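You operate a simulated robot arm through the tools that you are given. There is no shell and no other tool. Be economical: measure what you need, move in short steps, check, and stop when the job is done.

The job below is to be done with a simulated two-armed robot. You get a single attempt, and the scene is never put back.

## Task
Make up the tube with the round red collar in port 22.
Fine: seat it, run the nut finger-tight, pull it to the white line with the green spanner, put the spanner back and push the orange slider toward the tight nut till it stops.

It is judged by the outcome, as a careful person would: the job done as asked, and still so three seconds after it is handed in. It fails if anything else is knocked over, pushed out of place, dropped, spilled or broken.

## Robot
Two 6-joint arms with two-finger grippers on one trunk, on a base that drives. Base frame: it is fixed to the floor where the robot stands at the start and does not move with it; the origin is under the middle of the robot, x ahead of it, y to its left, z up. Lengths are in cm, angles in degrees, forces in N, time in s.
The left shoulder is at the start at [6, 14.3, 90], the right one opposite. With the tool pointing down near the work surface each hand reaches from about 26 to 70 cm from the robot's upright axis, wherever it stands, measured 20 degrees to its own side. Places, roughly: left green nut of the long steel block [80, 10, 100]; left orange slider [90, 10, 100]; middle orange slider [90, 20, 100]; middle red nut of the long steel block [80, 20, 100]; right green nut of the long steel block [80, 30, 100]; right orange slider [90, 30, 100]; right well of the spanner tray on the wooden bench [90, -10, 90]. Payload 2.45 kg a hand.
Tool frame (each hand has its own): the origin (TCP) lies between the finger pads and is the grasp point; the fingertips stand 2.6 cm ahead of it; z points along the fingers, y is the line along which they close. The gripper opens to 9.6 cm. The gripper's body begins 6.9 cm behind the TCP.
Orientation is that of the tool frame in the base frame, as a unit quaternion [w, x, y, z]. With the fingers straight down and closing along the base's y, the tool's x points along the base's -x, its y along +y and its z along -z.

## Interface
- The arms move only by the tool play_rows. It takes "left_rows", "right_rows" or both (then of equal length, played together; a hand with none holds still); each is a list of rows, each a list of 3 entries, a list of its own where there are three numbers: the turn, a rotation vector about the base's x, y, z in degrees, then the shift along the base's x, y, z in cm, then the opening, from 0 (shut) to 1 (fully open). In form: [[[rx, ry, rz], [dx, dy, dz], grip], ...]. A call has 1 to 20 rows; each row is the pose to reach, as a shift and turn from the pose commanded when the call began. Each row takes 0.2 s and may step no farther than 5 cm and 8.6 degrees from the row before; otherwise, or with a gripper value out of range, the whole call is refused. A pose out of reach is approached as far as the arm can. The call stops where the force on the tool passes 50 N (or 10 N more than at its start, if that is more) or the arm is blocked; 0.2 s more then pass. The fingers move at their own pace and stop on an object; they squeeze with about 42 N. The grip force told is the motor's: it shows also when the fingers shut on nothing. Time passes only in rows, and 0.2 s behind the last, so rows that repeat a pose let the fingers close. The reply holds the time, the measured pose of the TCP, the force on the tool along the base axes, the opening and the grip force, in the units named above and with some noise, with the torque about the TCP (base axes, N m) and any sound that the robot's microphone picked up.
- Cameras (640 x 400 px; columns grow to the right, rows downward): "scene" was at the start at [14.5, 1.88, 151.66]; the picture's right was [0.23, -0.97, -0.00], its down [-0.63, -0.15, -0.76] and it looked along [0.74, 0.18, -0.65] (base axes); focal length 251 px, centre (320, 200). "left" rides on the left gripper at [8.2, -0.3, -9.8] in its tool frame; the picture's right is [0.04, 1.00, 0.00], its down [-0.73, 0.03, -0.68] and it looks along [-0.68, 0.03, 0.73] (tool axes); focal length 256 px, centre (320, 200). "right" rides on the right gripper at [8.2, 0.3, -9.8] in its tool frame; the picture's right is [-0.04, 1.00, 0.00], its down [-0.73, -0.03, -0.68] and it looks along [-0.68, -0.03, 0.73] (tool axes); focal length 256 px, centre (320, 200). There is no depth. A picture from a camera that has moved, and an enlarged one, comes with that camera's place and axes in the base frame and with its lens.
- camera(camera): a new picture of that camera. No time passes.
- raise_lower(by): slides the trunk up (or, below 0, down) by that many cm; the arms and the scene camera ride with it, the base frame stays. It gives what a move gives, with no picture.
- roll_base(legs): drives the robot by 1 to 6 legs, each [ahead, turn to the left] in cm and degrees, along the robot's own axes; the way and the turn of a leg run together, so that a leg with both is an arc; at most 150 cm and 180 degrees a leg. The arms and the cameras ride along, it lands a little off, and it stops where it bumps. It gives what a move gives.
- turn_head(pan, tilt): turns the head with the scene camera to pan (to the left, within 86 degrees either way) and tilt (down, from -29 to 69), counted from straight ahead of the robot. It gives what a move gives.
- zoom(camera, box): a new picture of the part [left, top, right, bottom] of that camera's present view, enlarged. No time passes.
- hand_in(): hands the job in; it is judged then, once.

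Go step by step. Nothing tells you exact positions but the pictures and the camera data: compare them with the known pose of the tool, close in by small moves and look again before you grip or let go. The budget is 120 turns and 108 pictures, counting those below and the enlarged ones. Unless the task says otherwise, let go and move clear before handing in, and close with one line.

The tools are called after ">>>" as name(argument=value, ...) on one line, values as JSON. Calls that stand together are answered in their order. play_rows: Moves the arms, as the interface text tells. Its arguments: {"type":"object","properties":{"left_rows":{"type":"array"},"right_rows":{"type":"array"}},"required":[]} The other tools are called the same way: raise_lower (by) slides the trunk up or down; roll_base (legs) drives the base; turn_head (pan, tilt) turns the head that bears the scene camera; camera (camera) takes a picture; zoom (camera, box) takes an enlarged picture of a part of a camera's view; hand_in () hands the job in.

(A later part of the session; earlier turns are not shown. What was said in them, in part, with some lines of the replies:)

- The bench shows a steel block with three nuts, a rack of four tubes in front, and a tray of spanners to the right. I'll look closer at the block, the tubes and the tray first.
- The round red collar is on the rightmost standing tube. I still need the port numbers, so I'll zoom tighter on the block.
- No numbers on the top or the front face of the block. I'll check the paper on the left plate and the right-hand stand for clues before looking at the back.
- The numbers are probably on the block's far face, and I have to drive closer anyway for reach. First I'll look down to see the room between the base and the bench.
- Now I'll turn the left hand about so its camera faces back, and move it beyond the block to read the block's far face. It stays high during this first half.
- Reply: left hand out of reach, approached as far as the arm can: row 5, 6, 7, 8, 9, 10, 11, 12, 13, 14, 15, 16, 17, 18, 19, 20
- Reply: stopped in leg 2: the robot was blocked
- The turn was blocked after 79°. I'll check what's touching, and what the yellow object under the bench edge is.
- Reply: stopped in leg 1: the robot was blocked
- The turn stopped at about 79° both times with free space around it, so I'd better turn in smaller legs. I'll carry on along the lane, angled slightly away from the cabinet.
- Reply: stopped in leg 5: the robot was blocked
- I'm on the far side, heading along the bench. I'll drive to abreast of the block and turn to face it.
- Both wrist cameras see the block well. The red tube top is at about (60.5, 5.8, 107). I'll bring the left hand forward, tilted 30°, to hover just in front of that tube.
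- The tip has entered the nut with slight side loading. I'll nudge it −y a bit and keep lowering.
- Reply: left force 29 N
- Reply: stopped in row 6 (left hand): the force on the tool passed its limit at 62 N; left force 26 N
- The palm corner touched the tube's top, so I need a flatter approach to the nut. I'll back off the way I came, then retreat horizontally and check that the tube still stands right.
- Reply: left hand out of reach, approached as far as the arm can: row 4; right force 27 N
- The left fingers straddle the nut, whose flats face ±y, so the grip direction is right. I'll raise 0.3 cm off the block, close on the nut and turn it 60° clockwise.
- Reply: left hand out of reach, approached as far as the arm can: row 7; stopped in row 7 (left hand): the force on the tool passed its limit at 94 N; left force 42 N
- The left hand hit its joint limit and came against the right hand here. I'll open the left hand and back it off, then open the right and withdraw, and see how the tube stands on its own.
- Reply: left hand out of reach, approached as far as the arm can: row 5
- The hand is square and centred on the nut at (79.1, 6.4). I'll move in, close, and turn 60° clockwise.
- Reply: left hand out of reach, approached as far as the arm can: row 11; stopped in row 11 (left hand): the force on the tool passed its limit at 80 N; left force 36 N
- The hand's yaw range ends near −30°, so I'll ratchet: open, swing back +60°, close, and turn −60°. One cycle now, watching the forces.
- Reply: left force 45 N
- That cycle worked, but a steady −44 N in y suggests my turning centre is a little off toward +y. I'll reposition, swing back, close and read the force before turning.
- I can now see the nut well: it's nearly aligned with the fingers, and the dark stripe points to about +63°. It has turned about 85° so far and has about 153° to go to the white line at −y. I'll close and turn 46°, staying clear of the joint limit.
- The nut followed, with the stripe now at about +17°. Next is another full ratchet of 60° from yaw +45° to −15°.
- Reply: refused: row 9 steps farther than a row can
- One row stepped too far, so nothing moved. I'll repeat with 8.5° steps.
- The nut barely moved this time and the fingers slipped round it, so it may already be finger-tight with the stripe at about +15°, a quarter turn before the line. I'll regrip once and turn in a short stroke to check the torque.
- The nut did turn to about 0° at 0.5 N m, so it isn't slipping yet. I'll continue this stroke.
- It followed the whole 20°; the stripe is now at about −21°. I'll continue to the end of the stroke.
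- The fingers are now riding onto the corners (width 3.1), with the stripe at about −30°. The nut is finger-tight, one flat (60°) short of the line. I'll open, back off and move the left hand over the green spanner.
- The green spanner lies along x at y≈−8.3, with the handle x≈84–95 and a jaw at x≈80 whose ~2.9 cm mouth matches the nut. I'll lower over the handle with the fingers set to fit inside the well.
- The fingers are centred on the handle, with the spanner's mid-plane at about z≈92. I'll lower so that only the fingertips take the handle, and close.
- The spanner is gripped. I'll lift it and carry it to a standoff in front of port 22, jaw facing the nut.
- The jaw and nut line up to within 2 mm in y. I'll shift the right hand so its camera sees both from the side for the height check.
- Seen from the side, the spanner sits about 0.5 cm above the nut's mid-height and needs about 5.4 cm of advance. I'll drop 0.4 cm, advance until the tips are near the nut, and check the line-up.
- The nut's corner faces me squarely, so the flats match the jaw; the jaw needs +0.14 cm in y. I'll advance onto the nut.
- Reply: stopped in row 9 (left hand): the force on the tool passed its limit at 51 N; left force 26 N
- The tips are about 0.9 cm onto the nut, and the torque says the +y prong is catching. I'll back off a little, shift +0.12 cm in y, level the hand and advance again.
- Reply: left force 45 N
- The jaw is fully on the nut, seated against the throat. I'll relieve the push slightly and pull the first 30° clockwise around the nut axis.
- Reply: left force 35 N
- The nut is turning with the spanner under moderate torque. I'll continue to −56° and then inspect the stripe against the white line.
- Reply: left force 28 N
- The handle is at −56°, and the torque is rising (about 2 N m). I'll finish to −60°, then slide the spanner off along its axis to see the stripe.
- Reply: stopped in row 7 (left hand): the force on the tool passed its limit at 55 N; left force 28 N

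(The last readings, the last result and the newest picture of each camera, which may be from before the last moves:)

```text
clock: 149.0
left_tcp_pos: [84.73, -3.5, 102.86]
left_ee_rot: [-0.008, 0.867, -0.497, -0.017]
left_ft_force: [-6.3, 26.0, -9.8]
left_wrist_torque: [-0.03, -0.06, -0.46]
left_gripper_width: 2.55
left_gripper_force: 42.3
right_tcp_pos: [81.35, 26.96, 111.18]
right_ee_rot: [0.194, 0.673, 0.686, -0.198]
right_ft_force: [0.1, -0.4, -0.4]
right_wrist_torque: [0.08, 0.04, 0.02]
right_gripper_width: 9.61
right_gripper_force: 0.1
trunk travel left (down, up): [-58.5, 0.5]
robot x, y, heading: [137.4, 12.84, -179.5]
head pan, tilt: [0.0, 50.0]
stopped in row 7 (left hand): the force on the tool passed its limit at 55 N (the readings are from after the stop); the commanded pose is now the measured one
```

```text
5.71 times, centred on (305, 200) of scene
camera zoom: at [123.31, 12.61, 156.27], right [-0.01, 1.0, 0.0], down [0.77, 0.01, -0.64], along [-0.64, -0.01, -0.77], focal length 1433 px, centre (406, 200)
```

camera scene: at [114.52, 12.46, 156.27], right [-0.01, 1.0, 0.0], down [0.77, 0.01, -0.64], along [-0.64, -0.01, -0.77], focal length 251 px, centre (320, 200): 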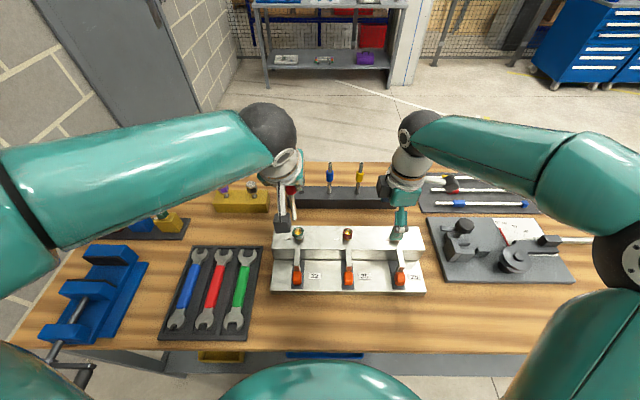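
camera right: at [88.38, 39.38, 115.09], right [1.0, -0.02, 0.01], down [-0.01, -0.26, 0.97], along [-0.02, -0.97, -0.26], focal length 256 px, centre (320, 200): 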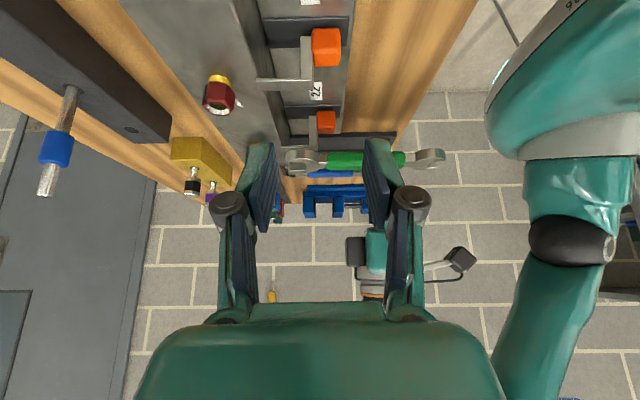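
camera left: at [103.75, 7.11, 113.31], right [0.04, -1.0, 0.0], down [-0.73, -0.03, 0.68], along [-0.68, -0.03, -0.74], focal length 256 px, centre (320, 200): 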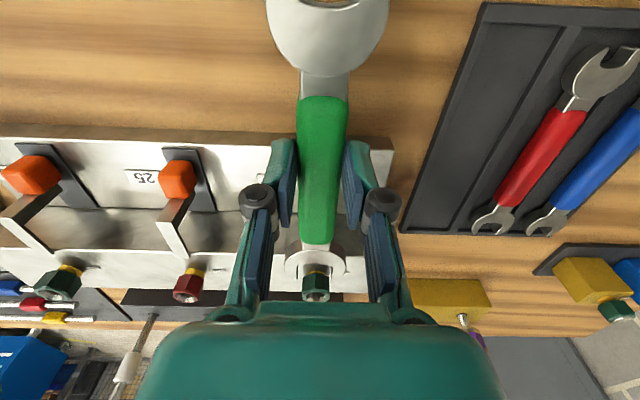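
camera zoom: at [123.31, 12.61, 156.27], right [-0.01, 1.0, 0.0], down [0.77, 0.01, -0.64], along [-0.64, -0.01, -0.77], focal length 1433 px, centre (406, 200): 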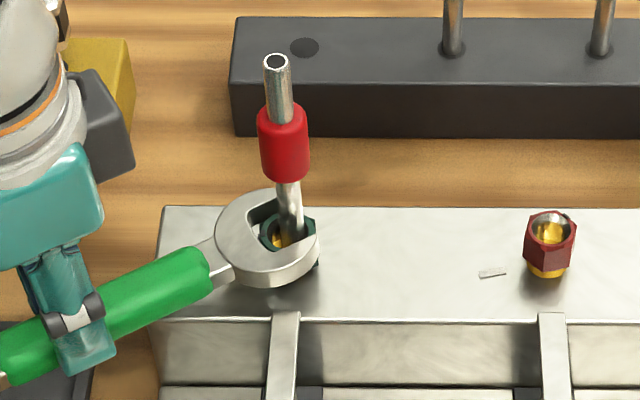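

The spanner is wedged under load. I'll ease it back about 4° counter-clockwise to free it, level the hand, and pull it straight off along its axis.

>>> play_rows(left_rows=[[[-0.9, -0.6, 2], [0.33, 0.2, 0], 0], [[-1.8, -1.2, 4], [0.66, 0.4, 0], 0], [[-1.8, -1.2, 4], [0.85, 0.05, 0], 0], [[-1.8, -1.2, 4], [1.1, -0.4, 0], 0], [[-1.8, -1.2, 4], [1.4, -0.85, 0], 0], [[-1.8, -1.2, 4], [1.65, -1.3, 0], 0], [[-1.8, -1.2, 4], [1.9, -1.75, 0], 0], [[-1.8, -1.2, 4], [2.2, -2.2, 0], 0], [[-1.8, -1.2, 4], [2.45, -2.65, 0], 0], [[-1.8, -1.2, 4], [2.75, -3.1, 0], 0], [[-1.8, -1.2, 4], [3, -3.6, 0], 0], [[-1.8, -1.2, 4], [3.3, -4.1, 0], 0]])

>>> zoom(camera="left", box=[255, 210, 385, 310])

```text
clock: 151.6
left_tcp_pos: [88.09, -7.97, 103.02]
left_ee_rot: [0.006, 0.885, -0.465, 0.0]
left_ft_force: [0.7, -0.5, -3.3]
left_wrist_torque: [-0.02, 0.0, 0.0]
left_gripper_width: 2.55
left_gripper_force: 42.1
right_tcp_pos: [81.55, 27.04, 111.27]
right_ee_rot: [0.195, 0.674, 0.685, -0.199]
right_ft_force: [0.9, -0.2, 0.5]
right_wrist_torque: [0.01, 0.03, 0.0]
right_gripper_width: 9.59
right_gripper_force: 0.0
trunk travel left (down, up): [-58.5, 0.5]
robot x, y, heading: [137.04, 13.15, -179.5]
head pan, tilt: [0.0, 50.0]
```

```text
4.00 times, centred on (320, 260) of left
camera zoom: at [92.99, -14.39, 112.94], right [-0.8, -0.6, 0.01], down [-0.44, 0.59, 0.67], along [-0.41, 0.53, -0.74], focal length 1024 px, centre (320, -40)
```

zoom: 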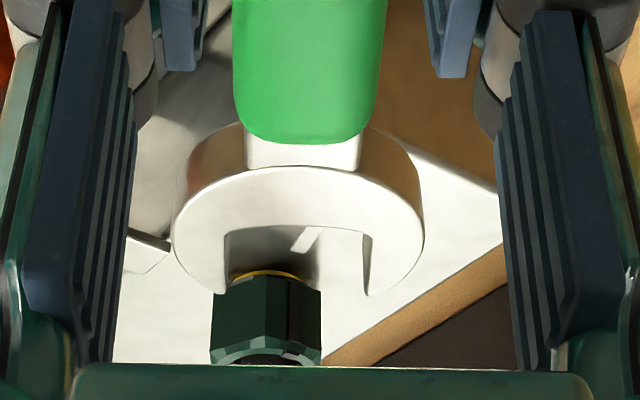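

The spanner is off, and the stripe reads about −87°, very close to the white line. I'll lift and shift sideways so the nut and the line are both visible past the jaw.

>>> play_rows(left_rows=[[[0, 0, 0], [1, 0, 1], 0], [[0, 0, 0], [3, 0, 2.5], 0], [[0, 0, 0], [5, 0.5, 4], 0], [[0, 0, 0], [6.5, 1, 5], 0], [[0, 0, 0], [6.5, 1, 5], 0]])

>>> zoom(camera="left", box=[320, 180, 480, 300])

```text
clock: 152.8
left_tcp_pos: [94.51, -7.19, 107.9]
left_ee_rot: [0.006, 0.885, -0.465, 0.001]
left_ft_force: [0.0, 0.9, -2.8]
left_wrist_torque: [-0.05, -0.03, -0.02]
left_gripper_width: 2.56
left_gripper_force: 41.6
right_tcp_pos: [81.45, 26.99, 111.11]
right_ee_rot: [0.193, 0.674, 0.685, -0.199]
right_ft_force: [0.2, -0.1, -0.4]
right_wrist_torque: [0.03, 0.01, 0.01]
right_gripper_width: 9.59
right_gripper_force: 0.1
trunk travel left (down, up): [-58.5, 0.5]
robot x, y, heading: [137.18, 13.0, -179.5]
head pan, tilt: [0.0, 50.0]
```

```text
3.33 times, centred on (400, 240) of left
camera zoom: at [99.36, -13.48, 117.79], right [-0.8, -0.6, 0.01], down [-0.44, 0.59, 0.67], along [-0.41, 0.54, -0.74], focal length 853 px, centre (53, 67)
```

zoom: 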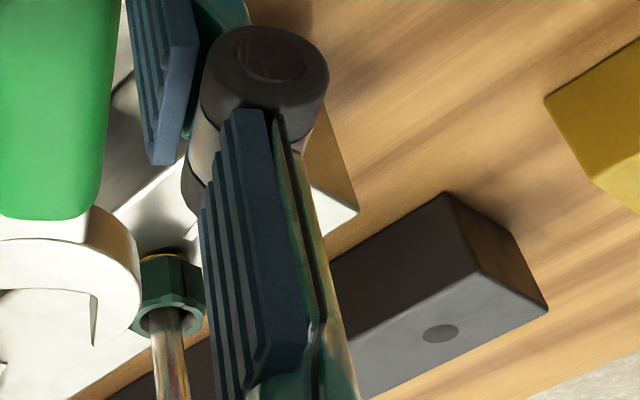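

The view isn't conclusive, so I'll put the spanner back now and inspect the nut with a free hand. First I rotate it back and hover over its well.

>>> play_rows(left_rows=[[[0, 0, 7.9], [-0.4, -0.2, 0], 0], [[0, 0, 15.8], [-0.8, -0.4, 0], 0], [[0, 0, 23.7], [-1.2, -0.6, 0], 0], [[0, 0, 31.6], [-1.7, -0.8, 0], 0], [[0, 0, 39.5], [-2.1, -1, 0], 0], [[0, 0, 47.4], [-2.5, -1.2, 0], 0], [[0, 0, 55.4], [-2.9, -1.3, 0], 0], [[0, 0, 55.4], [-2.9, -1.3, -3], 0], [[0, 0, 55.4], [-2.9, -1.3, -6.5], 0], [[0, 0, 55.4], [-2.9, -1.3, -9], 0], [[0, 0, 55.4], [-2.9, -1.3, -9], 0]])

>>> camera(camera="left")

```text
clock: 155.2
left_tcp_pos: [91.62, -8.45, 98.87]
left_ee_rot: [0.005, 1.0, 0.0, 0.004]
left_ft_force: [0.4, -0.3, -1.6]
left_wrist_torque: [-0.02, -0.03, 0.01]
left_gripper_width: 2.56
left_gripper_force: 42.4
right_tcp_pos: [81.5, 27.05, 111.26]
right_ee_rot: [0.192, 0.675, 0.684, -0.199]
right_ft_force: [0.9, 0.1, 0.0]
right_wrist_torque: [0.0, -0.01, -0.03]
right_gripper_width: 9.58
right_gripper_force: 0.0
trunk travel left (down, up): [-58.5, 0.5]
robot x, y, heading: [136.96, 12.35, -179.4]
head pan, tilt: [0.0, 50.0]
```

```text
14 pictures are left
camera left: at [99.68, -7.98, 108.87], right [0.04, -1.0, 0.01], down [-0.74, -0.02, 0.67], along [-0.67, -0.03, -0.74], focal length 256 px, centre (320, 200)
```

left: 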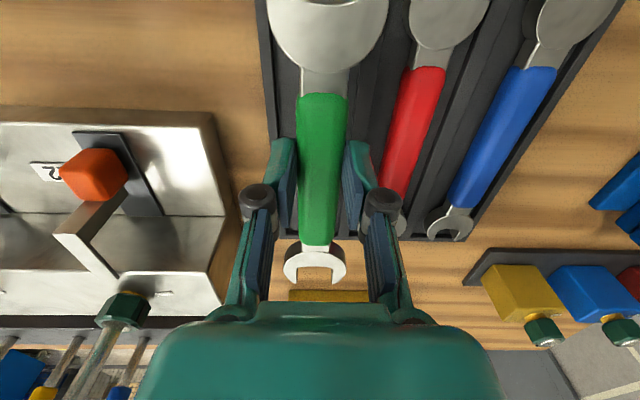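

The spanner sits in the hand as when I took it, and I'm over the same spot. I'll lower it into the well and open just enough.

>>> play_rows(left_rows=[[[0, 0, 0], [0, 0, -1.5], 0], [[0, 0, 0], [0, 0, -3], 0], [[0, 0, 0], [0, 0, -4], 0], [[0, 0, 0], [0, 0, -4.6], 0], [[0, 0, 0], [0, 0, -4.6], 0], [[0, 0, 0], [0, 0, -4.6], 0.36], [[0, 0, 0], [0, 0, -4.6], 0.36], [[0, 0, 0], [0, 0, -4.6], 0.36], [[0, 0, 0], [0, 0, -2.5], 0.36], [[0, 0, 0], [0, 0, 1], 0.36], [[0, 0, 0], [0, 0, 5], 0.36]])

>>> camera(camera="left")

```text
clock: 157.6
left_tcp_pos: [91.82, -8.37, 104.16]
left_ee_rot: [0.005, 1.0, 0.0, 0.003]
left_ft_force: [-0.6, 0.4, 0.0]
left_wrist_torque: [0.0, 0.02, 0.04]
left_gripper_width: 3.46
left_gripper_force: 0.0
right_tcp_pos: [81.58, 27.12, 111.17]
right_ee_rot: [0.193, 0.674, 0.685, -0.2]
right_ft_force: [0.1, -0.7, 0.3]
right_wrist_torque: [0.04, -0.05, 0.01]
right_gripper_width: 9.58
right_gripper_force: 0.1
trunk travel left (down, up): [-58.5, 0.5]
robot x, y, heading: [136.9, 12.45, -179.4]
head pan, tilt: [0.0, 50.0]
```

```text
13 pictures are left
camera left: at [99.85, -7.8, 113.94], right [0.04, -1.0, 0.01], down [-0.74, -0.02, 0.67], along [-0.67, -0.03, -0.74], focal length 256 px, centre (320, 200)
```

left: 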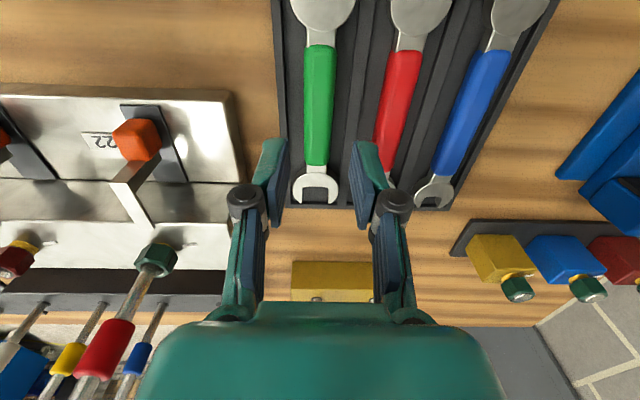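

The spanner lies back in its well. I'll zoom on the nut and line from here.

>>> zoom(camera="left", box=[120, 220, 220, 290])

```text
5.71 times, centred on (170, 255) of left
camera zoom: at [99.85, -7.8, 113.94], right [0.04, -1.0, 0.01], down [-0.74, -0.02, 0.67], along [-0.67, -0.03, -0.74], focal length 1463 px, centre (1177, -114)
```

zoom: 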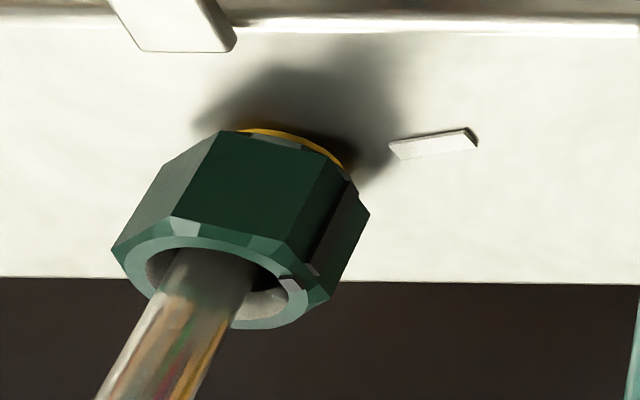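

The stripe face points along the white line within a few degrees, so the nut is pulled up to the mark. Next I close the left fingers and lower them just behind the orange slider of port 22 (x≈88.8, y≈6.6).

>>> play_rows(left_rows=[[[0, 0, 0], [0.5, 2.5, 1.5], 0], [[0, 0, 0], [1, 6, 1.5], 0], [[0, 0, 0], [1.5, 10, 1.5], 0], [[0, 0, 0], [2, 13, 1.5], 0], [[0, 0, 0], [2, 15, 0], 0], [[0, 0, 0], [2, 15, -2.5], 0], [[0, 0, 0], [2, 15, -5], 0], [[0, 0, 0], [2, 15, -6.5], 0], [[0, 0, 0], [2, 15, -6.5], 0]])

>>> camera(camera="left")

>>> zoom(camera="right", box=[270, 90, 410, 200])

```text
clock: 159.6
left_tcp_pos: [93.73, 6.58, 97.65]
left_ee_rot: [0.005, 1.0, 0.0, 0.003]
left_ft_force: [-0.3, -0.3, -0.1]
left_wrist_torque: [-0.01, -0.01, 0.01]
left_gripper_width: 0.0
left_gripper_force: 28.5
right_tcp_pos: [81.54, 27.13, 111.18]
right_ee_rot: [0.193, 0.673, 0.686, -0.198]
right_ft_force: [0.3, -0.1, -1.2]
right_wrist_torque: [-0.01, 0.02, 0.03]
right_gripper_width: 9.57
right_gripper_force: 0.1
trunk travel left (down, up): [-58.5, 0.5]
robot x, y, heading: [137.18, 12.87, -179.5]
head pan, tilt: [0.0, 50.0]
```

```text
11 pictures are left
camera left: at [101.81, 7.1, 107.64], right [0.04, -1.0, 0.01], down [-0.74, -0.02, 0.67], along [-0.67, -0.03, -0.74], focal length 256 px, centre (320, 200)
```

left: 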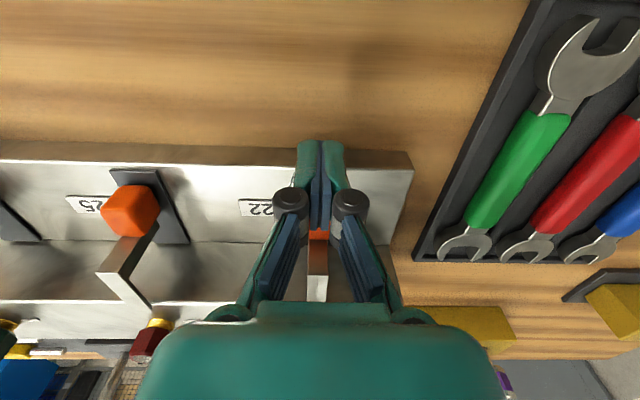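

```text
3.64 times, centred on (340, 145) of right
camera zoom: at [81.79, 39.24, 115.13], right [1.0, -0.02, 0.01], down [-0.01, -0.26, 0.97], along [-0.02, -0.97, -0.26], focal length 931 px, centre (247, 400)
```

zoom: 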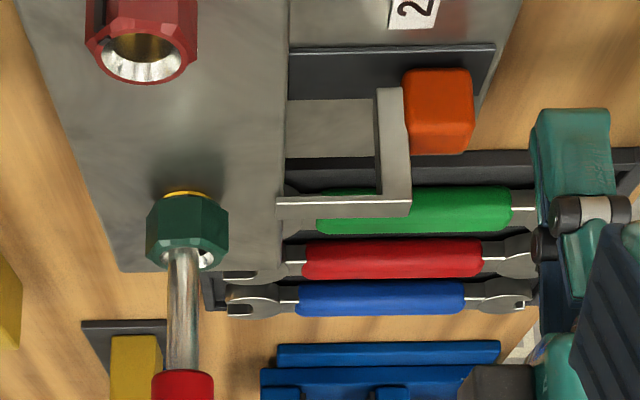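

The fingertips are level with the slider's upper half, 2.3 cm behind it, and its arm has about 1.9 cm to go to the nut. I'll lower 0.8 cm and push toward the nut.

>>> play_rows(left_rows=[[[0, 0, 0], [0, 0, -0.8], 0], [[0, 0, 0], [-1, 0, -0.8], 0], [[0, 0, 0], [-1.8, 0, -0.8], 0], [[0, 0, 0], [-2.3, 0, -0.8], 0], [[0, 0, 0], [-2.7, 0, -0.8], 0], [[0, 0, 0], [-3.1, 0, -0.8], 0], [[0, 0, 0], [-3.5, 0, -0.8], 0], [[0, 0, 0], [-3.8, 0, -0.8], 0]])

>>> zoom(camera="right", box=[270, 90, 410, 200])

```text
clock: 161.4
left_tcp_pos: [90.18, 6.8, 96.74]
left_ee_rot: [0.006, 1.0, 0.0, 0.007]
left_ft_force: [21.3, 1.6, -2.9]
left_wrist_torque: [0.22, -0.16, 0.03]
left_gripper_width: 0.58
left_gripper_force: 28.7
right_tcp_pos: [81.85, 26.97, 111.31]
right_ee_rot: [0.193, 0.673, 0.685, -0.2]
right_ft_force: [0.4, 0.4, 0.1]
right_wrist_torque: [0.02, -0.03, -0.05]
right_gripper_width: 9.6
right_gripper_force: 0.1
trunk travel left (down, up): [-58.5, 0.5]
robot x, y, heading: [137.19, 13.12, -179.4]
head pan, tilt: [0.0, 50.0]
```

```text
3.64 times, centred on (340, 145) of right
camera zoom: at [82.03, 39.24, 115.24], right [1.0, -0.02, 0.01], down [-0.01, -0.26, 0.97], along [-0.02, -0.97, -0.26], focal length 931 px, centre (247, 400)
```

zoom: 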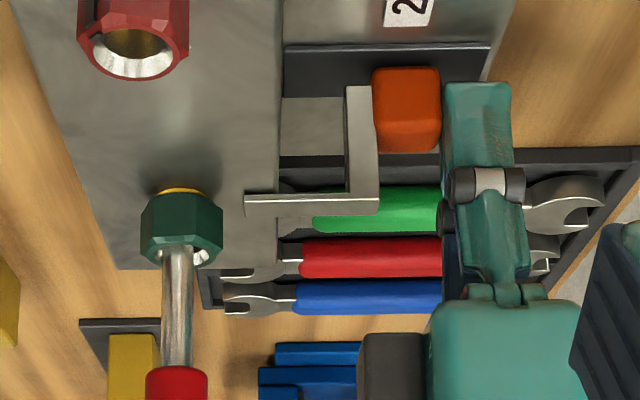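

The slider is moving, with about 0.85 cm left to the nut. I'll keep pushing in fine steps until it stops.

>>> play_rows(left_rows=[[[0, 0, 0], [-0.25, 0, 0], 0], [[0, 0, 0], [-0.5, 0, 0], 0], [[0, 0, 0], [-0.75, 0, 0], 0], [[0, 0, 0], [-1, 0, 0], 0], [[0, 0, 0], [-1.2, 0, 0], 0], [[0, 0, 0], [-1.4, 0, 0], 0], [[0, 0, 0], [-1.6, 0, 0], 0], [[0, 0, 0], [-1.8, 0, 0], 0]])

>>> zoom(camera="right", box=[270, 90, 410, 200])

```text
clock: 162.3
left_tcp_pos: [90.25, 6.79, 96.44]
left_ee_rot: [0.01, 1.0, -0.001, 0.02]
left_ft_force: [23.0, 2.3, 6.2]
left_wrist_torque: [0.13, 0.01, 0.06]
left_gripper_width: 0.58
left_gripper_force: 28.5
right_tcp_pos: [81.65, 27.07, 111.34]
right_ee_rot: [0.193, 0.674, 0.685, -0.2]
right_ft_force: [-0.9, -0.4, -0.2]
right_wrist_torque: [0.0, -0.05, 0.01]
right_gripper_width: 9.61
right_gripper_force: 0.0
trunk travel left (down, up): [-58.5, 0.5]
robot x, y, heading: [137.11, 12.96, -179.5]
head pan, tilt: [0.0, 50.0]
stopped in row 4 (left hand): the force on the tool passed its limit at 51 N (the readings are from after the stop); the commanded pose is now the measured one
```

```text
3.64 times, centred on (340, 145) of right
camera zoom: at [81.93, 39.23, 115.26], right [1.0, -0.02, 0.01], down [-0.01, -0.26, 0.97], along [-0.02, -0.97, -0.26], focal length 931 px, centre (247, 400)
```

zoom: 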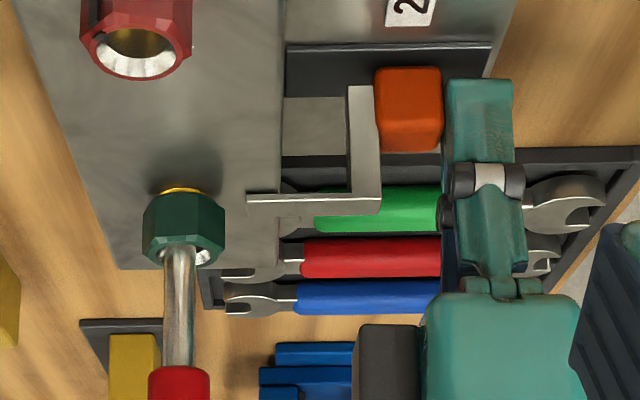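

The slider stopped with about 50 N, but its arm still seems short of the nut. I'll look from the head camera before deciding whether this is its end stop.

>>> zoom(camera="scene", box=[265, 170, 375, 250])

```text
5.00 times, centred on (320, 210) of scene
camera zoom: at [123.73, 12.58, 156.33], right [-0.01, 1.0, 0.0], down [0.77, 0.01, -0.64], along [-0.64, -0.01, -0.77], focal length 1254 px, centre (320, 150)
```

zoom: 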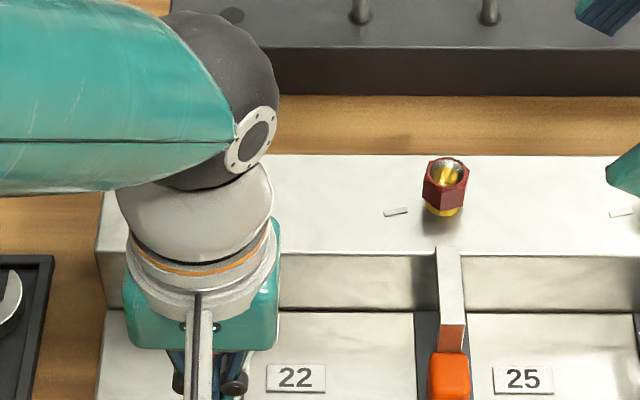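

The hand hides that view. I'll back off slightly, lower the fingers for a squarer push, and try once more to see whether the slider goes farther.

>>> play_rows(left_rows=[[[-1, 2.2, 0], [0.6, -0.2, 0.3], 0], [[-1, 2.2, 0], [0.6, -0.2, 0], 0], [[-1, 2.2, 0], [0.3, -0.2, 0], 0], [[-1, 2.2, 0], [0, -0.2, 0], 0], [[-1, 2.2, 0], [-0.2, -0.2, 0], 0], [[-1, 2.2, 0], [-0.4, -0.2, 0], 0], [[-1, 2.2, 0], [-0.6, -0.2, 0], 0], [[-1, 2.2, 0], [-0.8, -0.2, 0], 0], [[-1, 2.2, 0], [-1, -0.2, 0], 0], [[-1, 2.2, 0], [-1.2, -0.2, 0], 0]])

```text
clock: 164.1
left_tcp_pos: [90.28, 6.48, 96.21]
left_ee_rot: [0.02, 1.0, -0.001, 0.011]
left_ft_force: [27.3, 1.8, 5.1]
left_wrist_torque: [-0.1, 0.02, 0.03]
left_gripper_width: 0.62
left_gripper_force: 28.2
right_tcp_pos: [81.61, 26.9, 111.45]
right_ee_rot: [0.193, 0.674, 0.685, -0.199]
right_ft_force: [-0.9, -0.1, -0.7]
right_wrist_torque: [0.02, -0.04, 0.04]
right_gripper_width: 9.6
right_gripper_force: 0.0
trunk travel left (down, up): [-58.5, 0.5]
robot x, y, heading: [136.99, 12.78, -179.6]
head pan, tilt: [0.0, 50.0]
stopped in row 8 (left hand): the force on the tool passed its limit at 52 N (the readings are from after the stop); the commanded pose is now the measured one
```

It stops hard at exactly the same place, so this looks like its stop. I'll withdraw the hand and take a clear look at the slider arm and nut.

>>> play_rows(left_rows=[[[0, 0, 0], [1.5, 0, 0], 0], [[0, 0, 0], [3, 0, 1], 0], [[0, 0, 0], [4, -1, 4], 0], [[0, 0, 0], [5, -4, 8], 0], [[0, 0, 0], [6, -8, 11], 0], [[0, 0, 0], [6, -12, 12], 0]])

>>> zoom(camera="scene", box=[275, 175, 355, 245])

```text
refused: row 4 steps farther than a row can; nothing moved
```

```text
5.71 times, centred on (315, 210) of scene
camera zoom: at [123.73, 12.57, 156.29], right [-0.01, 1.0, 0.0], down [0.77, 0.01, -0.64], along [-0.64, -0.01, -0.77], focal length 1433 px, centre (349, 143)
```

zoom: 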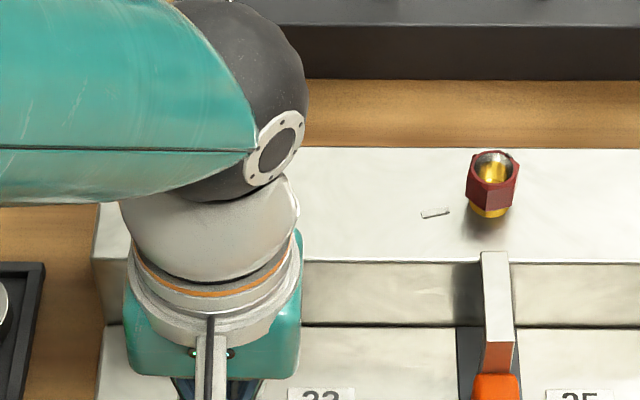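

>>> play_rows(left_rows=[[[0, 0, 0], [1.5, 0, 0], 0], [[0, 0, 0], [3, 0, 1], 0], [[0, 0, 0], [4, -0.5, 4], 0], [[0, 0, 0], [4.5, -2.5, 7.5], 0], [[0, 0, 0], [5, -5.5, 10], 0], [[0, 0, 0], [6, -9, 12], 0], [[0, 0, 0], [6, -13, 12], 0]])

>>> zoom(camera="scene", box=[265, 175, 355, 245])

```text
clock: 165.7
left_tcp_pos: [95.81, -6.59, 108.07]
left_ee_rot: [0.018, 1.0, 0.0, 0.005]
left_ft_force: [0.2, 0.1, 0.1]
left_wrist_torque: [0.03, 0.0, -0.02]
left_gripper_width: 0.01
left_gripper_force: 28.2
right_tcp_pos: [81.7, 26.86, 111.33]
right_ee_rot: [0.193, 0.674, 0.685, -0.199]
right_ft_force: [-0.3, -0.1, -0.8]
right_wrist_torque: [0.01, -0.01, 0.01]
right_gripper_width: 9.6
right_gripper_force: 0.0
trunk travel left (down, up): [-58.5, 0.5]
robot x, y, heading: [137.21, 12.67, -179.7]
head pan, tilt: [0.0, 50.0]
```

```text
5.71 times, centred on (310, 210) of scene
camera zoom: at [123.52, 12.47, 156.28], right [-0.01, 1.0, 0.0], down [0.77, 0.01, -0.64], along [-0.64, -0.01, -0.77], focal length 1433 px, centre (377, 143)
```

zoom: 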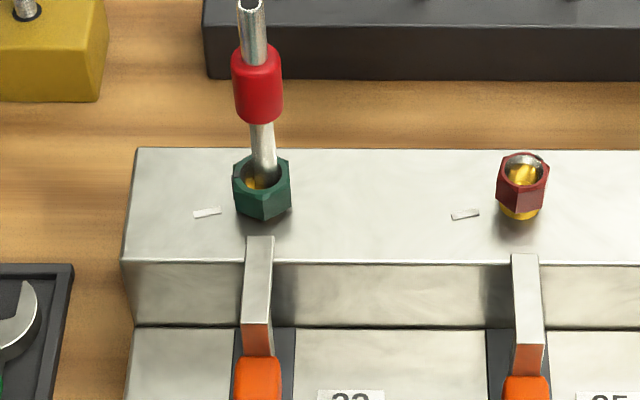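

The arm of slider 22 has moved right up by the nut, the tube stands straight, and the nut sits low on its thread. I'll take one check of the stripe against the line from the −y side.

>>> play_rows(left_rows=[[[0, 0, -8.5], [-1, -0.5, 0], 0.3], [[0, 0, -17], [-2, -1, 0], 0.6], [[0, 0, -25.5], [-3.5, -1, 0], 1], [[0, 0, -34], [-5, -1, 0], 1], [[0, 0, -42.5], [-6.5, -1, 0], 1], [[0, 0, -51], [-8, -1, 0], 1], [[0, 0, -59.5], [-9.5, -1, 0], 1], [[0, 0, -68], [-11, -1, 0], 1], [[0, 0, -75], [-12, -1, 0], 1]])

>>> camera(camera="left")

```text
clock: 167.7
left_tcp_pos: [83.7, -7.58, 108.38]
left_ee_rot: [0.017, 0.793, -0.608, -0.007]
left_ft_force: [0.7, 0.2, 0.0]
left_wrist_torque: [0.03, 0.04, 0.01]
left_gripper_width: 9.62
left_gripper_force: 0.0
right_tcp_pos: [81.51, 27.0, 111.26]
right_ee_rot: [0.194, 0.674, 0.685, -0.198]
right_ft_force: [-0.5, -0.4, 0.1]
right_wrist_torque: [-0.02, 0.02, 0.01]
right_gripper_width: 9.61
right_gripper_force: 0.0
trunk travel left (down, up): [-58.5, 0.5]
robot x, y, heading: [137.4, 12.9, -179.2]
head pan, tilt: [0.0, 50.0]
```

```text
4 pictures are left
camera left: at [86.3, -15.13, 118.27], right [-0.95, -0.3, 0.04], down [-0.2, 0.71, 0.67], along [-0.23, 0.64, -0.74], focal length 256 px, centre (320, 200)
```

left: 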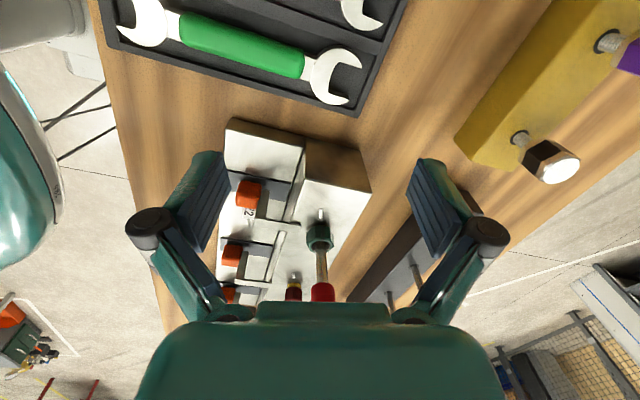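

>>> zoom(camera="left", box=[295, 200, 345, 260])

```text
6.67 times, centred on (320, 230) of left
camera zoom: at [86.3, -15.13, 118.27], right [-0.95, -0.3, 0.04], down [-0.2, 0.71, 0.67], along [-0.23, 0.64, -0.74], focal length 1707 px, centre (320, 0)
```

zoom: 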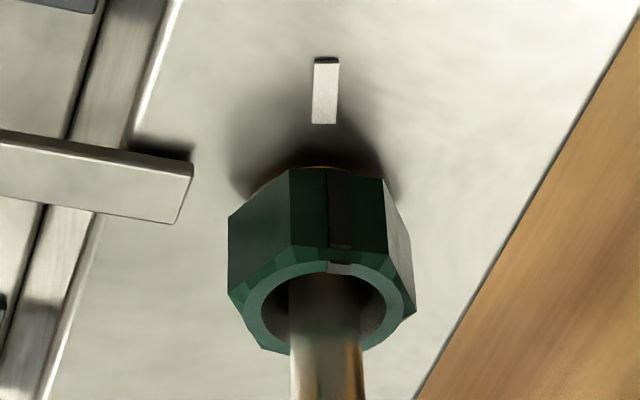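

From here I can judge properly: the white line points at about −75° and the stripe is about 10–11° past it, because I had assumed −90°. I'll correct this by refitting the spanner and easing the nut back to the line; first I go back over the spanner.

>>> play_rows(left_rows=[[[0.23, -0.1, 8.33], [1, 0, 0], 1], [[0.47, -0.19, 16.67], [2, 0, 0], 0.8], [[0.7, -0.29, 25], [3, -0.2, 0], 0.6], [[0.93, -0.38, 33.3], [4, -0.4, 0], 0.365], [[1.17, -0.48, 41.7], [5, -0.6, -0.5], 0.365], [[1.4, -0.57, 50], [6, -0.8, -1], 0.365], [[1.63, -0.67, 58.3], [7, -0.8, -2], 0.365], [[1.87, -0.76, 66.7], [7.6, -0.85, -4], 0.365], [[2.1, -0.86, 75], [7.95, -0.87, -7], 0.365], [[2.1, -0.86, 75], [7.95, -0.87, -10.4], 0.365], [[2.1, -0.86, 75], [7.95, -0.87, -10.4], 0.365]])

```text
clock: 170.1
left_tcp_pos: [91.73, -8.44, 97.91]
left_ee_rot: [0.001, 1.0, 0.001, 0.0]
left_ft_force: [0.8, -0.2, -0.2]
left_wrist_torque: [0.01, 0.02, -0.02]
left_gripper_width: 3.51
left_gripper_force: 0.1
right_tcp_pos: [81.53, 27.04, 111.23]
right_ee_rot: [0.193, 0.675, 0.684, -0.199]
right_ft_force: [0.0, 0.3, -0.7]
right_wrist_torque: [0.0, 0.02, 0.0]
right_gripper_width: 9.61
right_gripper_force: 0.2
trunk travel left (down, up): [-58.5, 0.5]
robot x, y, heading: [137.04, 12.97, -179.4]
head pan, tilt: [0.0, 50.0]
```

I'm exactly over the earlier grasp point. I'll lower, close on the handle and lift.

>>> play_rows(left_rows=[[[0, 0, 0], [-0.1, 0, -1.2], 0.365], [[0, 0, 0], [-0.1, 0, -2.4], 0.365], [[0, 0, 0], [-0.1, 0, -3.3], 0.365], [[0, 0, 0], [-0.1, 0, -3.75], 0.365], [[0, 0, 0], [-0.1, 0, -3.75], 0], [[0, 0, 0], [-0.1, 0, -3.75], 0], [[0, 0, 0], [-0.1, 0, -3.75], 0], [[0, 0, 0], [-0.1, 0, -1], 0], [[0, 0, 0], [-0.1, 0, 3], 0], [[0, 0, 0], [-0.1, 0, 7], 0], [[0, 0, 0], [-0.1, 0, 10], 0]])

```text
clock: 172.5
left_tcp_pos: [91.38, -8.6, 108.06]
left_ee_rot: [0.001, 1.0, 0.001, 0.0]
left_ft_force: [0.7, 0.9, -1.7]
left_wrist_torque: [0.01, -0.02, 0.0]
left_gripper_width: 2.54
left_gripper_force: 41.3
right_tcp_pos: [81.55, 27.04, 111.35]
right_ee_rot: [0.193, 0.674, 0.685, -0.198]
right_ft_force: [0.2, -0.2, -0.8]
right_wrist_torque: [-0.02, 0.02, -0.02]
right_gripper_width: 9.6
right_gripper_force: 0.0
trunk travel left (down, up): [-58.5, 0.5]
robot x, y, heading: [137.18, 12.78, -179.4]
head pan, tilt: [0.0, 50.0]
```

The spanner is in hand again. I'll turn it to the −55° line along which it came off freely, and drop to working height at the withdrawn position.

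>>> play_rows(left_rows=[[[0, 0, -8], [0, -0.5, 0], 0], [[0, 0, -16], [0, -1, 0], 0], [[0, 0, -24], [-0.5, -1, 0], 0], [[0, 0, -32], [-1, -1, 0], 0], [[0, 0, -40], [-1.5, -0.8, 0], 0], [[0, 0, -48], [-2.4, -0.2, 0], 0], [[0, 0, -55.4], [-3.3, 0.6, 0], 0], [[0, 0, -55.4], [-3.3, 0.6, -2.5], 0], [[0, 0, -55.4], [-3.3, 0.6, -5], 0], [[0, 0, -55.4], [-3.3, 0.6, -5], 0]])

>>> zoom(camera="left", box=[255, 210, 385, 310])

```text
clock: 174.7
left_tcp_pos: [88.2, -7.94, 102.72]
left_ee_rot: [0.0, 0.886, -0.464, 0.001]
left_ft_force: [0.6, -0.5, -2.5]
left_wrist_torque: [-0.02, -0.01, -0.02]
left_gripper_width: 2.53
left_gripper_force: 42.3
right_tcp_pos: [81.51, 26.98, 111.27]
right_ee_rot: [0.193, 0.674, 0.684, -0.199]
right_ft_force: [0.4, -0.1, 0.1]
right_wrist_torque: [0.0, 0.05, -0.01]
right_gripper_width: 9.59
right_gripper_force: 0.1
trunk travel left (down, up): [-58.5, 0.5]
robot x, y, heading: [137.14, 13.03, -179.5]
head pan, tilt: [0.0, 50.0]
```

```text
4.00 times, centred on (320, 260) of left
camera zoom: at [93.08, -14.3, 112.56], right [-0.8, -0.6, 0.0], down [-0.44, 0.59, 0.68], along [-0.41, 0.54, -0.73], focal length 1024 px, centre (320, -40)
```

zoom: 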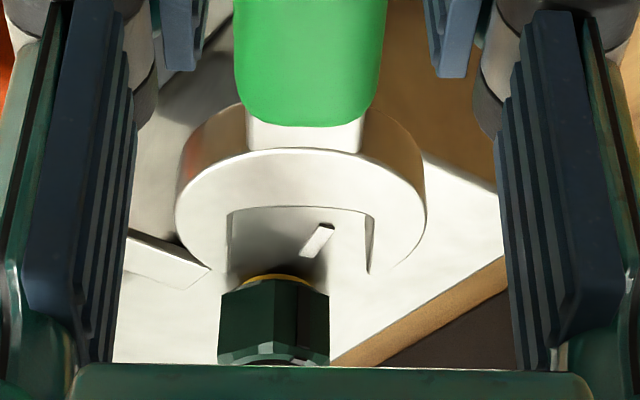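

The view matches the earlier free position. I'll raise 0.3 cm to clear the slider arm and slide the jaw back onto the nut.

>>> play_rows(left_rows=[[[0, 0, 0], [0, 0, 0.3], 0], [[0, 0, 0], [-0.4, 0.7, 0.3], 0], [[0, 0, 0], [-0.8, 1.35, 0.3], 0], [[0, 0, 0], [-1.2, 2, 0.3], 0], [[0, 0, 0], [-1.5, 2.5, 0.3], 0], [[0, 0, 0], [-1.8, 3, 0.3], 0], [[0, 0, 0], [-2.1, 3.5, 0.3], 0], [[0, 0, 0], [-2.4, 4, 0.3], 0], [[0, 0, 0], [-2.65, 4.4, 0.3], 0], [[0, 0, 0], [-2.8, 4.7, 0.3], 0]])

```text
clock: 177.0
left_tcp_pos: [85.97, -4.07, 103.35]
left_ee_rot: [0.004, 0.886, -0.464, 0.011]
left_ft_force: [14.4, -20.9, 3.7]
left_wrist_torque: [0.22, 0.13, -0.23]
left_gripper_width: 2.56
left_gripper_force: 42.2
right_tcp_pos: [81.67, 26.9, 111.43]
right_ee_rot: [0.193, 0.674, 0.685, -0.2]
right_ft_force: [-0.7, 0.0, -0.7]
right_wrist_torque: [-0.06, -0.01, 0.01]
right_gripper_width: 9.59
right_gripper_force: 0.2
trunk travel left (down, up): [-58.5, 0.5]
robot x, y, heading: [137.09, 12.97, -179.5]
head pan, tilt: [0.0, 50.0]
stopped in row 10 (left hand): the force on the tool passed its limit at 50 N (the readings are from after the stop); the commanded pose is now the measured one
```

It stopped about 0.7 cm short with a slight offset on the +x prong, as before. I'll back off a touch, shift 0.12 cm that way and push on again.

>>> play_rows(left_rows=[[[0, -0.6, 0], [0.3, -0.45, -0.1], 0], [[0, -1.2, 0], [0.45, -0.4, -0.2], 0], [[0, -1.2, 0], [0.2, 0, -0.2], 0], [[0, -1.2, 0], [0, 0.35, -0.2], 0], [[0, -1.2, 0], [-0.15, 0.6, -0.2], 0], [[0, -1.2, 0], [-0.3, 0.85, -0.2], 0], [[0, -1.2, 0], [-0.45, 1.1, -0.2], 0]])

```text
clock: 178.6
left_tcp_pos: [85.38, -2.73, 102.99]
left_ee_rot: [-0.003, 0.886, -0.463, 0.017]
left_ft_force: [-1.3, -4.9, -2.0]
left_wrist_torque: [-0.22, 0.01, 0.57]
left_gripper_width: 2.53
left_gripper_force: 41.8
right_tcp_pos: [81.48, 26.86, 111.38]
right_ee_rot: [0.193, 0.674, 0.685, -0.198]
right_ft_force: [0.2, 0.6, 0.0]
right_wrist_torque: [-0.01, -0.03, -0.01]
right_gripper_width: 9.59
right_gripper_force: 0.2
trunk travel left (down, up): [-58.5, 0.5]
robot x, y, heading: [137.31, 12.66, -179.2]
head pan, tilt: [0.0, 50.0]
```

The jaw is seated again with almost no load. I'll turn it counter-clockwise in small steps and watch where the nut takes up.

>>> play_rows(left_rows=[[[0, 0, 1.5], [0.23, 0.16, 0], 0], [[0, 0, 3], [0.47, 0.33, 0], 0], [[0, 0, 3], [0.47, 0.33, 0], 0]])

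>>> play_rows(left_rows=[[[0, 0, 1.5], [0.23, 0.17, 0], 0], [[0, 0, 3], [0.46, 0.35, 0], 0], [[0, 0, 3], [0.46, 0.35, 0], 0]])

```text
clock: 179.4
left_tcp_pos: [85.68, -2.05, 103.0]
left_ee_rot: [-0.003, 0.898, -0.44, 0.017]
left_ft_force: [-5.1, -6.4, -0.6]
left_wrist_torque: [-0.15, 0.29, 0.8]
left_gripper_width: 2.56
left_gripper_force: 41.8
right_tcp_pos: [81.49, 26.98, 111.28]
right_ee_rot: [0.194, 0.673, 0.686, -0.198]
right_ft_force: [0.0, 0.5, -0.2]
right_wrist_torque: [-0.01, 0.0, -0.02]
right_gripper_width: 9.62
right_gripper_force: 0.1
trunk travel left (down, up): [-58.5, 0.5]
robot x, y, heading: [137.42, 12.76, -179.1]
head pan, tilt: [0.0, 50.0]
```

```text
clock: 180.2
left_tcp_pos: [86.06, -1.77, 103.0]
left_ee_rot: [-0.003, 0.909, -0.416, 0.016]
left_ft_force: [-9.3, -2.9, 0.5]
left_wrist_torque: [0.06, 0.52, 0.84]
left_gripper_width: 2.56
left_gripper_force: 42.2
right_tcp_pos: [81.39, 27.01, 111.32]
right_ee_rot: [0.194, 0.673, 0.685, -0.198]
right_ft_force: [0.0, 0.6, -0.2]
right_wrist_torque: [0.0, -0.01, 0.01]
right_gripper_width: 9.61
right_gripper_force: 0.1
trunk travel left (down, up): [-58.5, 0.5]
robot x, y, heading: [137.59, 12.86, -179.3]
head pan, tilt: [0.0, 50.0]
```

The nut is being eased back under steady load, and the handle is now at −49°. I'll bring it to about −42.7°, which should put the stripe on the line.

>>> play_rows(left_rows=[[[0, 0, 1.7], [0.22, 0.2, 0], 0], [[0, 0, 3.3], [0.44, 0.4, 0], 0], [[0, 0, 5], [0.66, 0.6, 0], 0], [[0, 0, 6.5], [0.87, 0.81, 0], 0], [[0, 0, 6.5], [0.87, 0.81, 0], 0]])

```text
clock: 181.4
left_tcp_pos: [86.95, -0.96, 102.96]
left_ee_rot: [-0.005, 0.931, -0.364, 0.015]
left_ft_force: [-10.9, 2.8, 3.6]
left_wrist_torque: [0.1, 0.97, 0.3]
left_gripper_width: 2.52
left_gripper_force: 41.6
right_tcp_pos: [81.38, 27.12, 111.38]
right_ee_rot: [0.194, 0.673, 0.685, -0.198]
right_ft_force: [0.3, 0.9, 0.3]
right_wrist_torque: [0.0, -0.04, -0.01]
right_gripper_width: 9.6
right_gripper_force: 0.1
trunk travel left (down, up): [-58.5, 0.5]
robot x, y, heading: [137.44, 12.54, -179.6]
head pan, tilt: [0.0, 50.0]
```

The handle is at −42.7°. I'll ease off 3.5° clockwise to free the jaw, level the hand and draw the spanner off along its axis.

>>> play_rows(left_rows=[[[0, 0.9, -1.8], [-0.24, -0.22, 0], 0], [[0, 1.8, -3.5], [-0.48, -0.44, 0], 0], [[0, 1.8, -3.5], [-0.15, -0.8, 0], 0], [[0, 1.8, -3.5], [0.2, -1.2, 0], 0], [[0, 1.8, -3.5], [0.55, -1.6, 0], 0], [[0, 1.8, -3.5], [0.9, -2, 0], 0], [[0, 1.8, -3.5], [1.25, -2.4, 0], 0], [[0, 1.8, -3.5], [1.6, -2.8, 0], 0], [[0, 1.8, -3.5], [1.95, -3.2, 0], 0], [[0, 1.8, -3.5], [2.3, -3.6, 0], 0], [[0, 1.8, -3.5], [2.65, -4, 0], 0], [[0, 1.8, -3.5], [3, -4.4, 0], 0], [[0, 1.8, -3.5], [3.3, -4.8, 0], 0]])

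```text
clock: 184.2
left_tcp_pos: [90.58, -6.03, 102.82]
left_ee_rot: [0.003, 0.92, -0.392, 0.002]
left_ft_force: [0.2, -0.3, -2.8]
left_wrist_torque: [-0.04, -0.02, -0.01]
left_gripper_width: 2.53
left_gripper_force: 42.0
right_tcp_pos: [81.52, 26.94, 111.39]
right_ee_rot: [0.194, 0.673, 0.685, -0.199]
right_ft_force: [0.0, 1.0, -0.3]
right_wrist_torque: [-0.02, 0.0, 0.06]
right_gripper_width: 9.6
right_gripper_force: 0.0
trunk travel left (down, up): [-58.5, 0.5]
robot x, y, heading: [137.14, 12.91, -179.4]
head pan, tilt: [0.0, 50.0]
```

The spanner came off freely. I'll lift, turn it straight and set it back into its well at the spot where I took it.

>>> play_rows(left_rows=[[[0, 0, 0], [0.5, -0.5, 2.5], 0], [[0, 0, 7.7], [0.9, -1, 5], 0], [[0, 0, 15.4], [0.9, -1.5, 5], 0], [[0, 0, 23.1], [0.9, -2, 5], 0], [[0, 0, 30.8], [0.9, -2.3, 5], 0], [[0, 0, 38.5], [0.9, -2.4, 5], 0], [[0, 0, 46.1], [0.9, -2.5, 5], 0], [[0, 0, 46.1], [0.9, -2.5, 2], 0], [[0, 0, 46.1], [0.9, -2.5, -1.5], 0], [[0, 0, 46.1], [0.9, -2.5, -4], 0], [[0, 0, 46.1], [0.9, -2.5, -4], 0]])

```text
clock: 186.6
left_tcp_pos: [91.46, -8.19, 98.7]
left_ee_rot: [0.002, 1.0, -0.002, 0.002]
left_ft_force: [0.2, 0.1, -2.2]
left_wrist_torque: [-0.03, -0.01, 0.01]
left_gripper_width: 2.54
left_gripper_force: 42.3
right_tcp_pos: [81.59, 27.03, 111.35]
right_ee_rot: [0.193, 0.673, 0.685, -0.199]
right_ft_force: [0.1, 0.0, -0.4]
right_wrist_torque: [0.03, -0.01, -0.04]
right_gripper_width: 9.6
right_gripper_force: 0.1
trunk travel left (down, up): [-58.5, 0.5]
robot x, y, heading: [137.21, 13.22, -179.3]
head pan, tilt: [0.0, 50.0]
```

>>> play_rows(left_rows=[[[0, 0, 0], [0, -0.25, 0], 0], [[0, 0, 0], [0, -0.25, -1.5], 0], [[0, 0, 0], [0, -0.25, -3], 0], [[0, 0, 0], [0, -0.25, -4], 0], [[0, 0, 0], [0, -0.25, -4.45], 0], [[0, 0, 0], [0, -0.25, -4.45], 0], [[0, 0, 0], [0, -0.25, -4.45], 0.36], [[0, 0, 0], [0, -0.25, -4.45], 0.36], [[0, 0, 0], [0, -0.25, -4.45], 0.36], [[0, 0, 0], [0, -0.25, -2], 0.36], [[0, 0, 0], [0, -0.25, 2], 0.36], [[0, 0, 0], [0, -0.25, 6], 0.36], [[0, 0, 0], [0, -0.25, 9.6], 0.36]])

```text
clock: 189.4
left_tcp_pos: [91.68, -8.42, 108.58]
left_ee_rot: [0.002, 1.0, -0.001, 0.002]
left_ft_force: [0.1, 0.3, 0.2]
left_wrist_torque: [0.01, 0.03, -0.02]
left_gripper_width: 3.49
left_gripper_force: 0.0
right_tcp_pos: [81.67, 27.0, 111.42]
right_ee_rot: [0.193, 0.674, 0.685, -0.199]
right_ft_force: [0.4, 1.5, 0.6]
right_wrist_torque: [-0.03, 0.0, 0.02]
right_gripper_width: 9.59
right_gripper_force: 0.0
trunk travel left (down, up): [-58.5, 0.5]
robot x, y, heading: [137.08, 12.8, -179.7]
head pan, tilt: [0.0, 50.0]
```

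The spanner is down. I'll go back to the same viewing pose to compare the stripe with the line.

>>> play_rows(left_rows=[[[0, 0, -8.3], [-0.5, 0, 0], 0.4], [[0, 0, -16.6], [-1, 0.2, 0], 0.6], [[0, 0, -25], [-2, 0.4, 0], 1], [[0, 0, -33.3], [-3, 0.6, 0], 1], [[0, 0, -41.6], [-4, 0.8, 0], 1], [[0, 0, -50], [-5.2, 0.85, 0], 1], [[0, 0, -58.3], [-6.4, 0.85, 0], 1], [[0, 0, -66.6], [-7.5, 0.85, 0], 1], [[0, 0, -75], [-8, 0.85, -0.2], 1], [[0, 0, -75], [-8, 0.85, -0.2], 1]])

>>> zoom(camera="left", box=[290, 195, 350, 265])

```text
clock: 191.6
left_tcp_pos: [83.15, -7.83, 108.55]
left_ee_rot: [0.002, 0.792, -0.61, 0.001]
left_ft_force: [1.4, 0.1, -0.4]
left_wrist_torque: [0.0, 0.01, 0.01]
left_gripper_width: 9.57
left_gripper_force: 0.0
right_tcp_pos: [81.55, 27.03, 111.38]
right_ee_rot: [0.194, 0.673, 0.685, -0.199]
right_ft_force: [0.2, 0.8, 0.0]
right_wrist_torque: [0.01, -0.03, -0.01]
right_gripper_width: 9.62
right_gripper_force: 0.0
trunk travel left (down, up): [-58.5, 0.5]
robot x, y, heading: [136.9, 13.05, -179.5]
head pan, tilt: [0.0, 50.0]
```

```text
5.71 times, centred on (320, 230) of left
camera zoom: at [85.52, -15.37, 118.41], right [-0.96, -0.29, 0.0], down [-0.21, 0.71, 0.68], along [-0.2, 0.65, -0.74], focal length 1463 px, centre (320, 29)
```

zoom: 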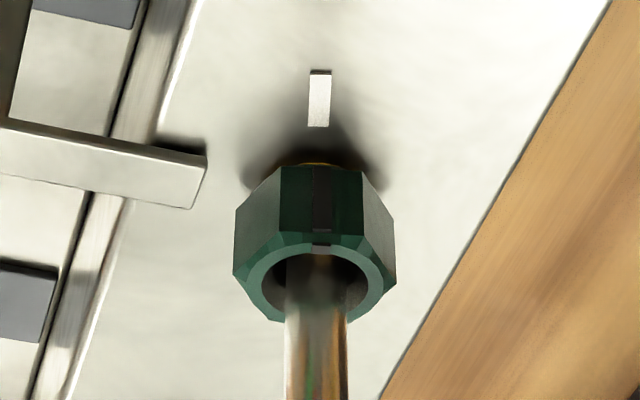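

The stripe now lies within about 4° of the white line. I'll give the slider one more push from behind, in case it was not fully home, starting by moving behind it.

>>> play_rows(left_rows=[[[0, 0, 8.3], [1, 0, 0], 0.8], [[0, 0, 16.6], [2, 0, 0], 0.5], [[0, 0, 25], [3, 0, 0], 0.2], [[0, 0, 33.3], [4.5, 0, 0], 0], [[0, 0, 41.6], [6, 0, 0], 0], [[0, 0, 50], [7.5, 0, 0], 0], [[0, 0, 58.3], [9, 0, 0], 0], [[0, 0, 66.6], [10, 0, 0], 0], [[0, 0, 75], [10.8, 0, 0], 0], [[0, 0, 75], [10.8, 4, 0], 0], [[0, 0, 75], [10.8, 8, 0], 0], [[0, 0, 75], [10.8, 12, 0], 0], [[0, 0, 75], [10.8, 14.4, 0], 0], [[0, 0, 75], [10.8, 14.4, -3.5], 0], [[0, 0, 75], [10.8, 14.4, -7], 0], [[0, 0, 75], [10.8, 14.4, -10], 0], [[0, 0, 75], [10.8, 14.4, -11.7], 0], [[0, 0, 75], [10.8, 14.4, -11.7], 0]])

```text
clock: 195.4
left_tcp_pos: [94.23, 6.64, 96.84]
left_ee_rot: [0.002, 1.0, -0.002, 0.002]
left_ft_force: [0.0, 0.7, 0.1]
left_wrist_torque: [0.01, -0.01, -0.03]
left_gripper_width: 0.0
left_gripper_force: 28.4
right_tcp_pos: [81.56, 27.0, 111.32]
right_ee_rot: [0.193, 0.673, 0.685, -0.198]
right_ft_force: [-0.8, -0.3, 0.0]
right_wrist_torque: [0.0, -0.01, -0.03]
right_gripper_width: 9.58
right_gripper_force: 0.0
trunk travel left (down, up): [-58.5, 0.5]
robot x, y, heading: [136.91, 12.75, -179.3]
head pan, tilt: [0.0, 50.0]
```

>>> play_rows(left_rows=[[[0, 0, 0], [-1, 0, 0], 0], [[0, 0, 0], [-2, 0, 0], 0], [[0, 0, 0], [-3, 0, 0], 0], [[0, 0, 0], [-3.6, 0, 0], 0], [[0, 0, 0], [-4, 0, 0], 0], [[0, 0, 0], [-4.3, 0, 0], 0], [[0, 0, 0], [-4.6, 0, 0], 0], [[0, 0, 0], [-4.9, 0, 0], 0], [[0, 0, 0], [-5.2, 0, 0], 0], [[0, 0, 0], [-5.5, 0, 0], 0]])

```text
clock: 197.5
left_tcp_pos: [90.24, 6.59, 96.46]
left_ee_rot: [0.009, 1.0, -0.002, 0.022]
left_ft_force: [24.2, -1.1, 5.1]
left_wrist_torque: [-0.16, 0.03, 0.09]
left_gripper_width: 0.61
left_gripper_force: 28.0
right_tcp_pos: [81.71, 27.01, 111.46]
right_ee_rot: [0.192, 0.673, 0.685, -0.199]
right_ft_force: [-0.4, 0.4, 0.1]
right_wrist_torque: [-0.02, -0.04, 0.01]
right_gripper_width: 9.59
right_gripper_force: 0.1
trunk travel left (down, up): [-58.5, 0.5]
robot x, y, heading: [136.96, 12.93, -179.3]
head pan, tilt: [0.0, 50.0]
stopped in row 10 (left hand): the force on the tool passed its limit at 52 N (the readings are from after the stop); the commanded pose is now the measured one
```

It stops at exactly the same place, so the slider is at its stop. I'll withdraw clear and take the last picture.

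>>> play_rows(left_rows=[[[0, 0, 0], [1.5, 0, 0], 0], [[0, 0, 0], [3, 0, 1], 0], [[0, 0, 0], [4, -0.5, 4], 0], [[0, 0, 0], [4.5, -2.5, 7.5], 0], [[0, 0, 0], [5, -5.5, 10], 0], [[0, 0, 0], [6, -9, 12], 0], [[0, 0, 0], [8, -12, 14], 0], [[0, 0, 0], [11, -12, 15], 0.5]], right_rows=[[[0, 0, 0], [0, 0, 1], 1], [[0, 0, 0], [0, 0, 2], 1], [[0, 0, 0], [1, 0, 3], 1], [[0, 0, 0], [2, 0, 4], 1], [[0, 0, 0], [3, 0, 5], 1], [[0, 0, 0], [4, 0, 6], 1], [[0, 0, 0], [5, 0, 7], 1], [[0, 0, 0], [5, 0, 7], 1]])

>>> zoom(camera="scene", box=[170, 150, 430, 320])

```text
clock: 199.3
left_tcp_pos: [100.92, -5.54, 111.52]
left_ee_rot: [0.005, 1.0, -0.002, 0.016]
left_ft_force: [-0.4, 0.1, 0.0]
left_wrist_torque: [0.01, 0.02, 0.04]
left_gripper_width: 4.8
left_gripper_force: 0.1
right_tcp_pos: [86.76, 27.08, 118.47]
right_ee_rot: [0.194, 0.673, 0.685, -0.198]
right_ft_force: [-0.3, -0.8, -0.2]
right_wrist_torque: [0.01, 0.03, 0.0]
right_gripper_width: 9.6
right_gripper_force: 0.0
trunk travel left (down, up): [-58.5, 0.5]
robot x, y, heading: [137.15, 12.78, -179.4]
head pan, tilt: [0.0, 50.0]
```

```text
2.35 times, centred on (300, 235) of scene
camera zoom: at [123.66, 12.57, 156.29], right [-0.01, 1.0, 0.0], down [0.77, 0.01, -0.64], along [-0.64, -0.01, -0.77], focal length 590 px, centre (367, 118)
```

zoom: 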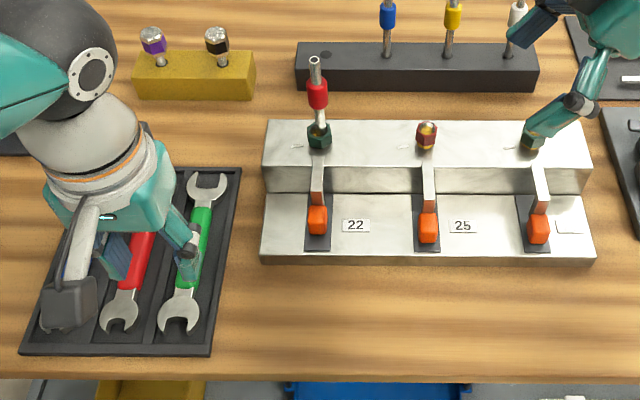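

The red tube stands in port 22 with the nut on its line, slider 22 is pushed forward, the green spanner is in its well, and nothing else has moved. I'm handing in.

>>> hand_in()

```text
The job is handed in.
```

The red-collared tube is seated in port 22 and its nut is pulled up to within about 4° of the white line. The spanner is back in its tray and the slider is pushed to its stop. Two points: I first pulled the nut about 10° past the line and eased it back with the spanner, and the slider stops hard with its arm about 0.8 cm short of the nut.
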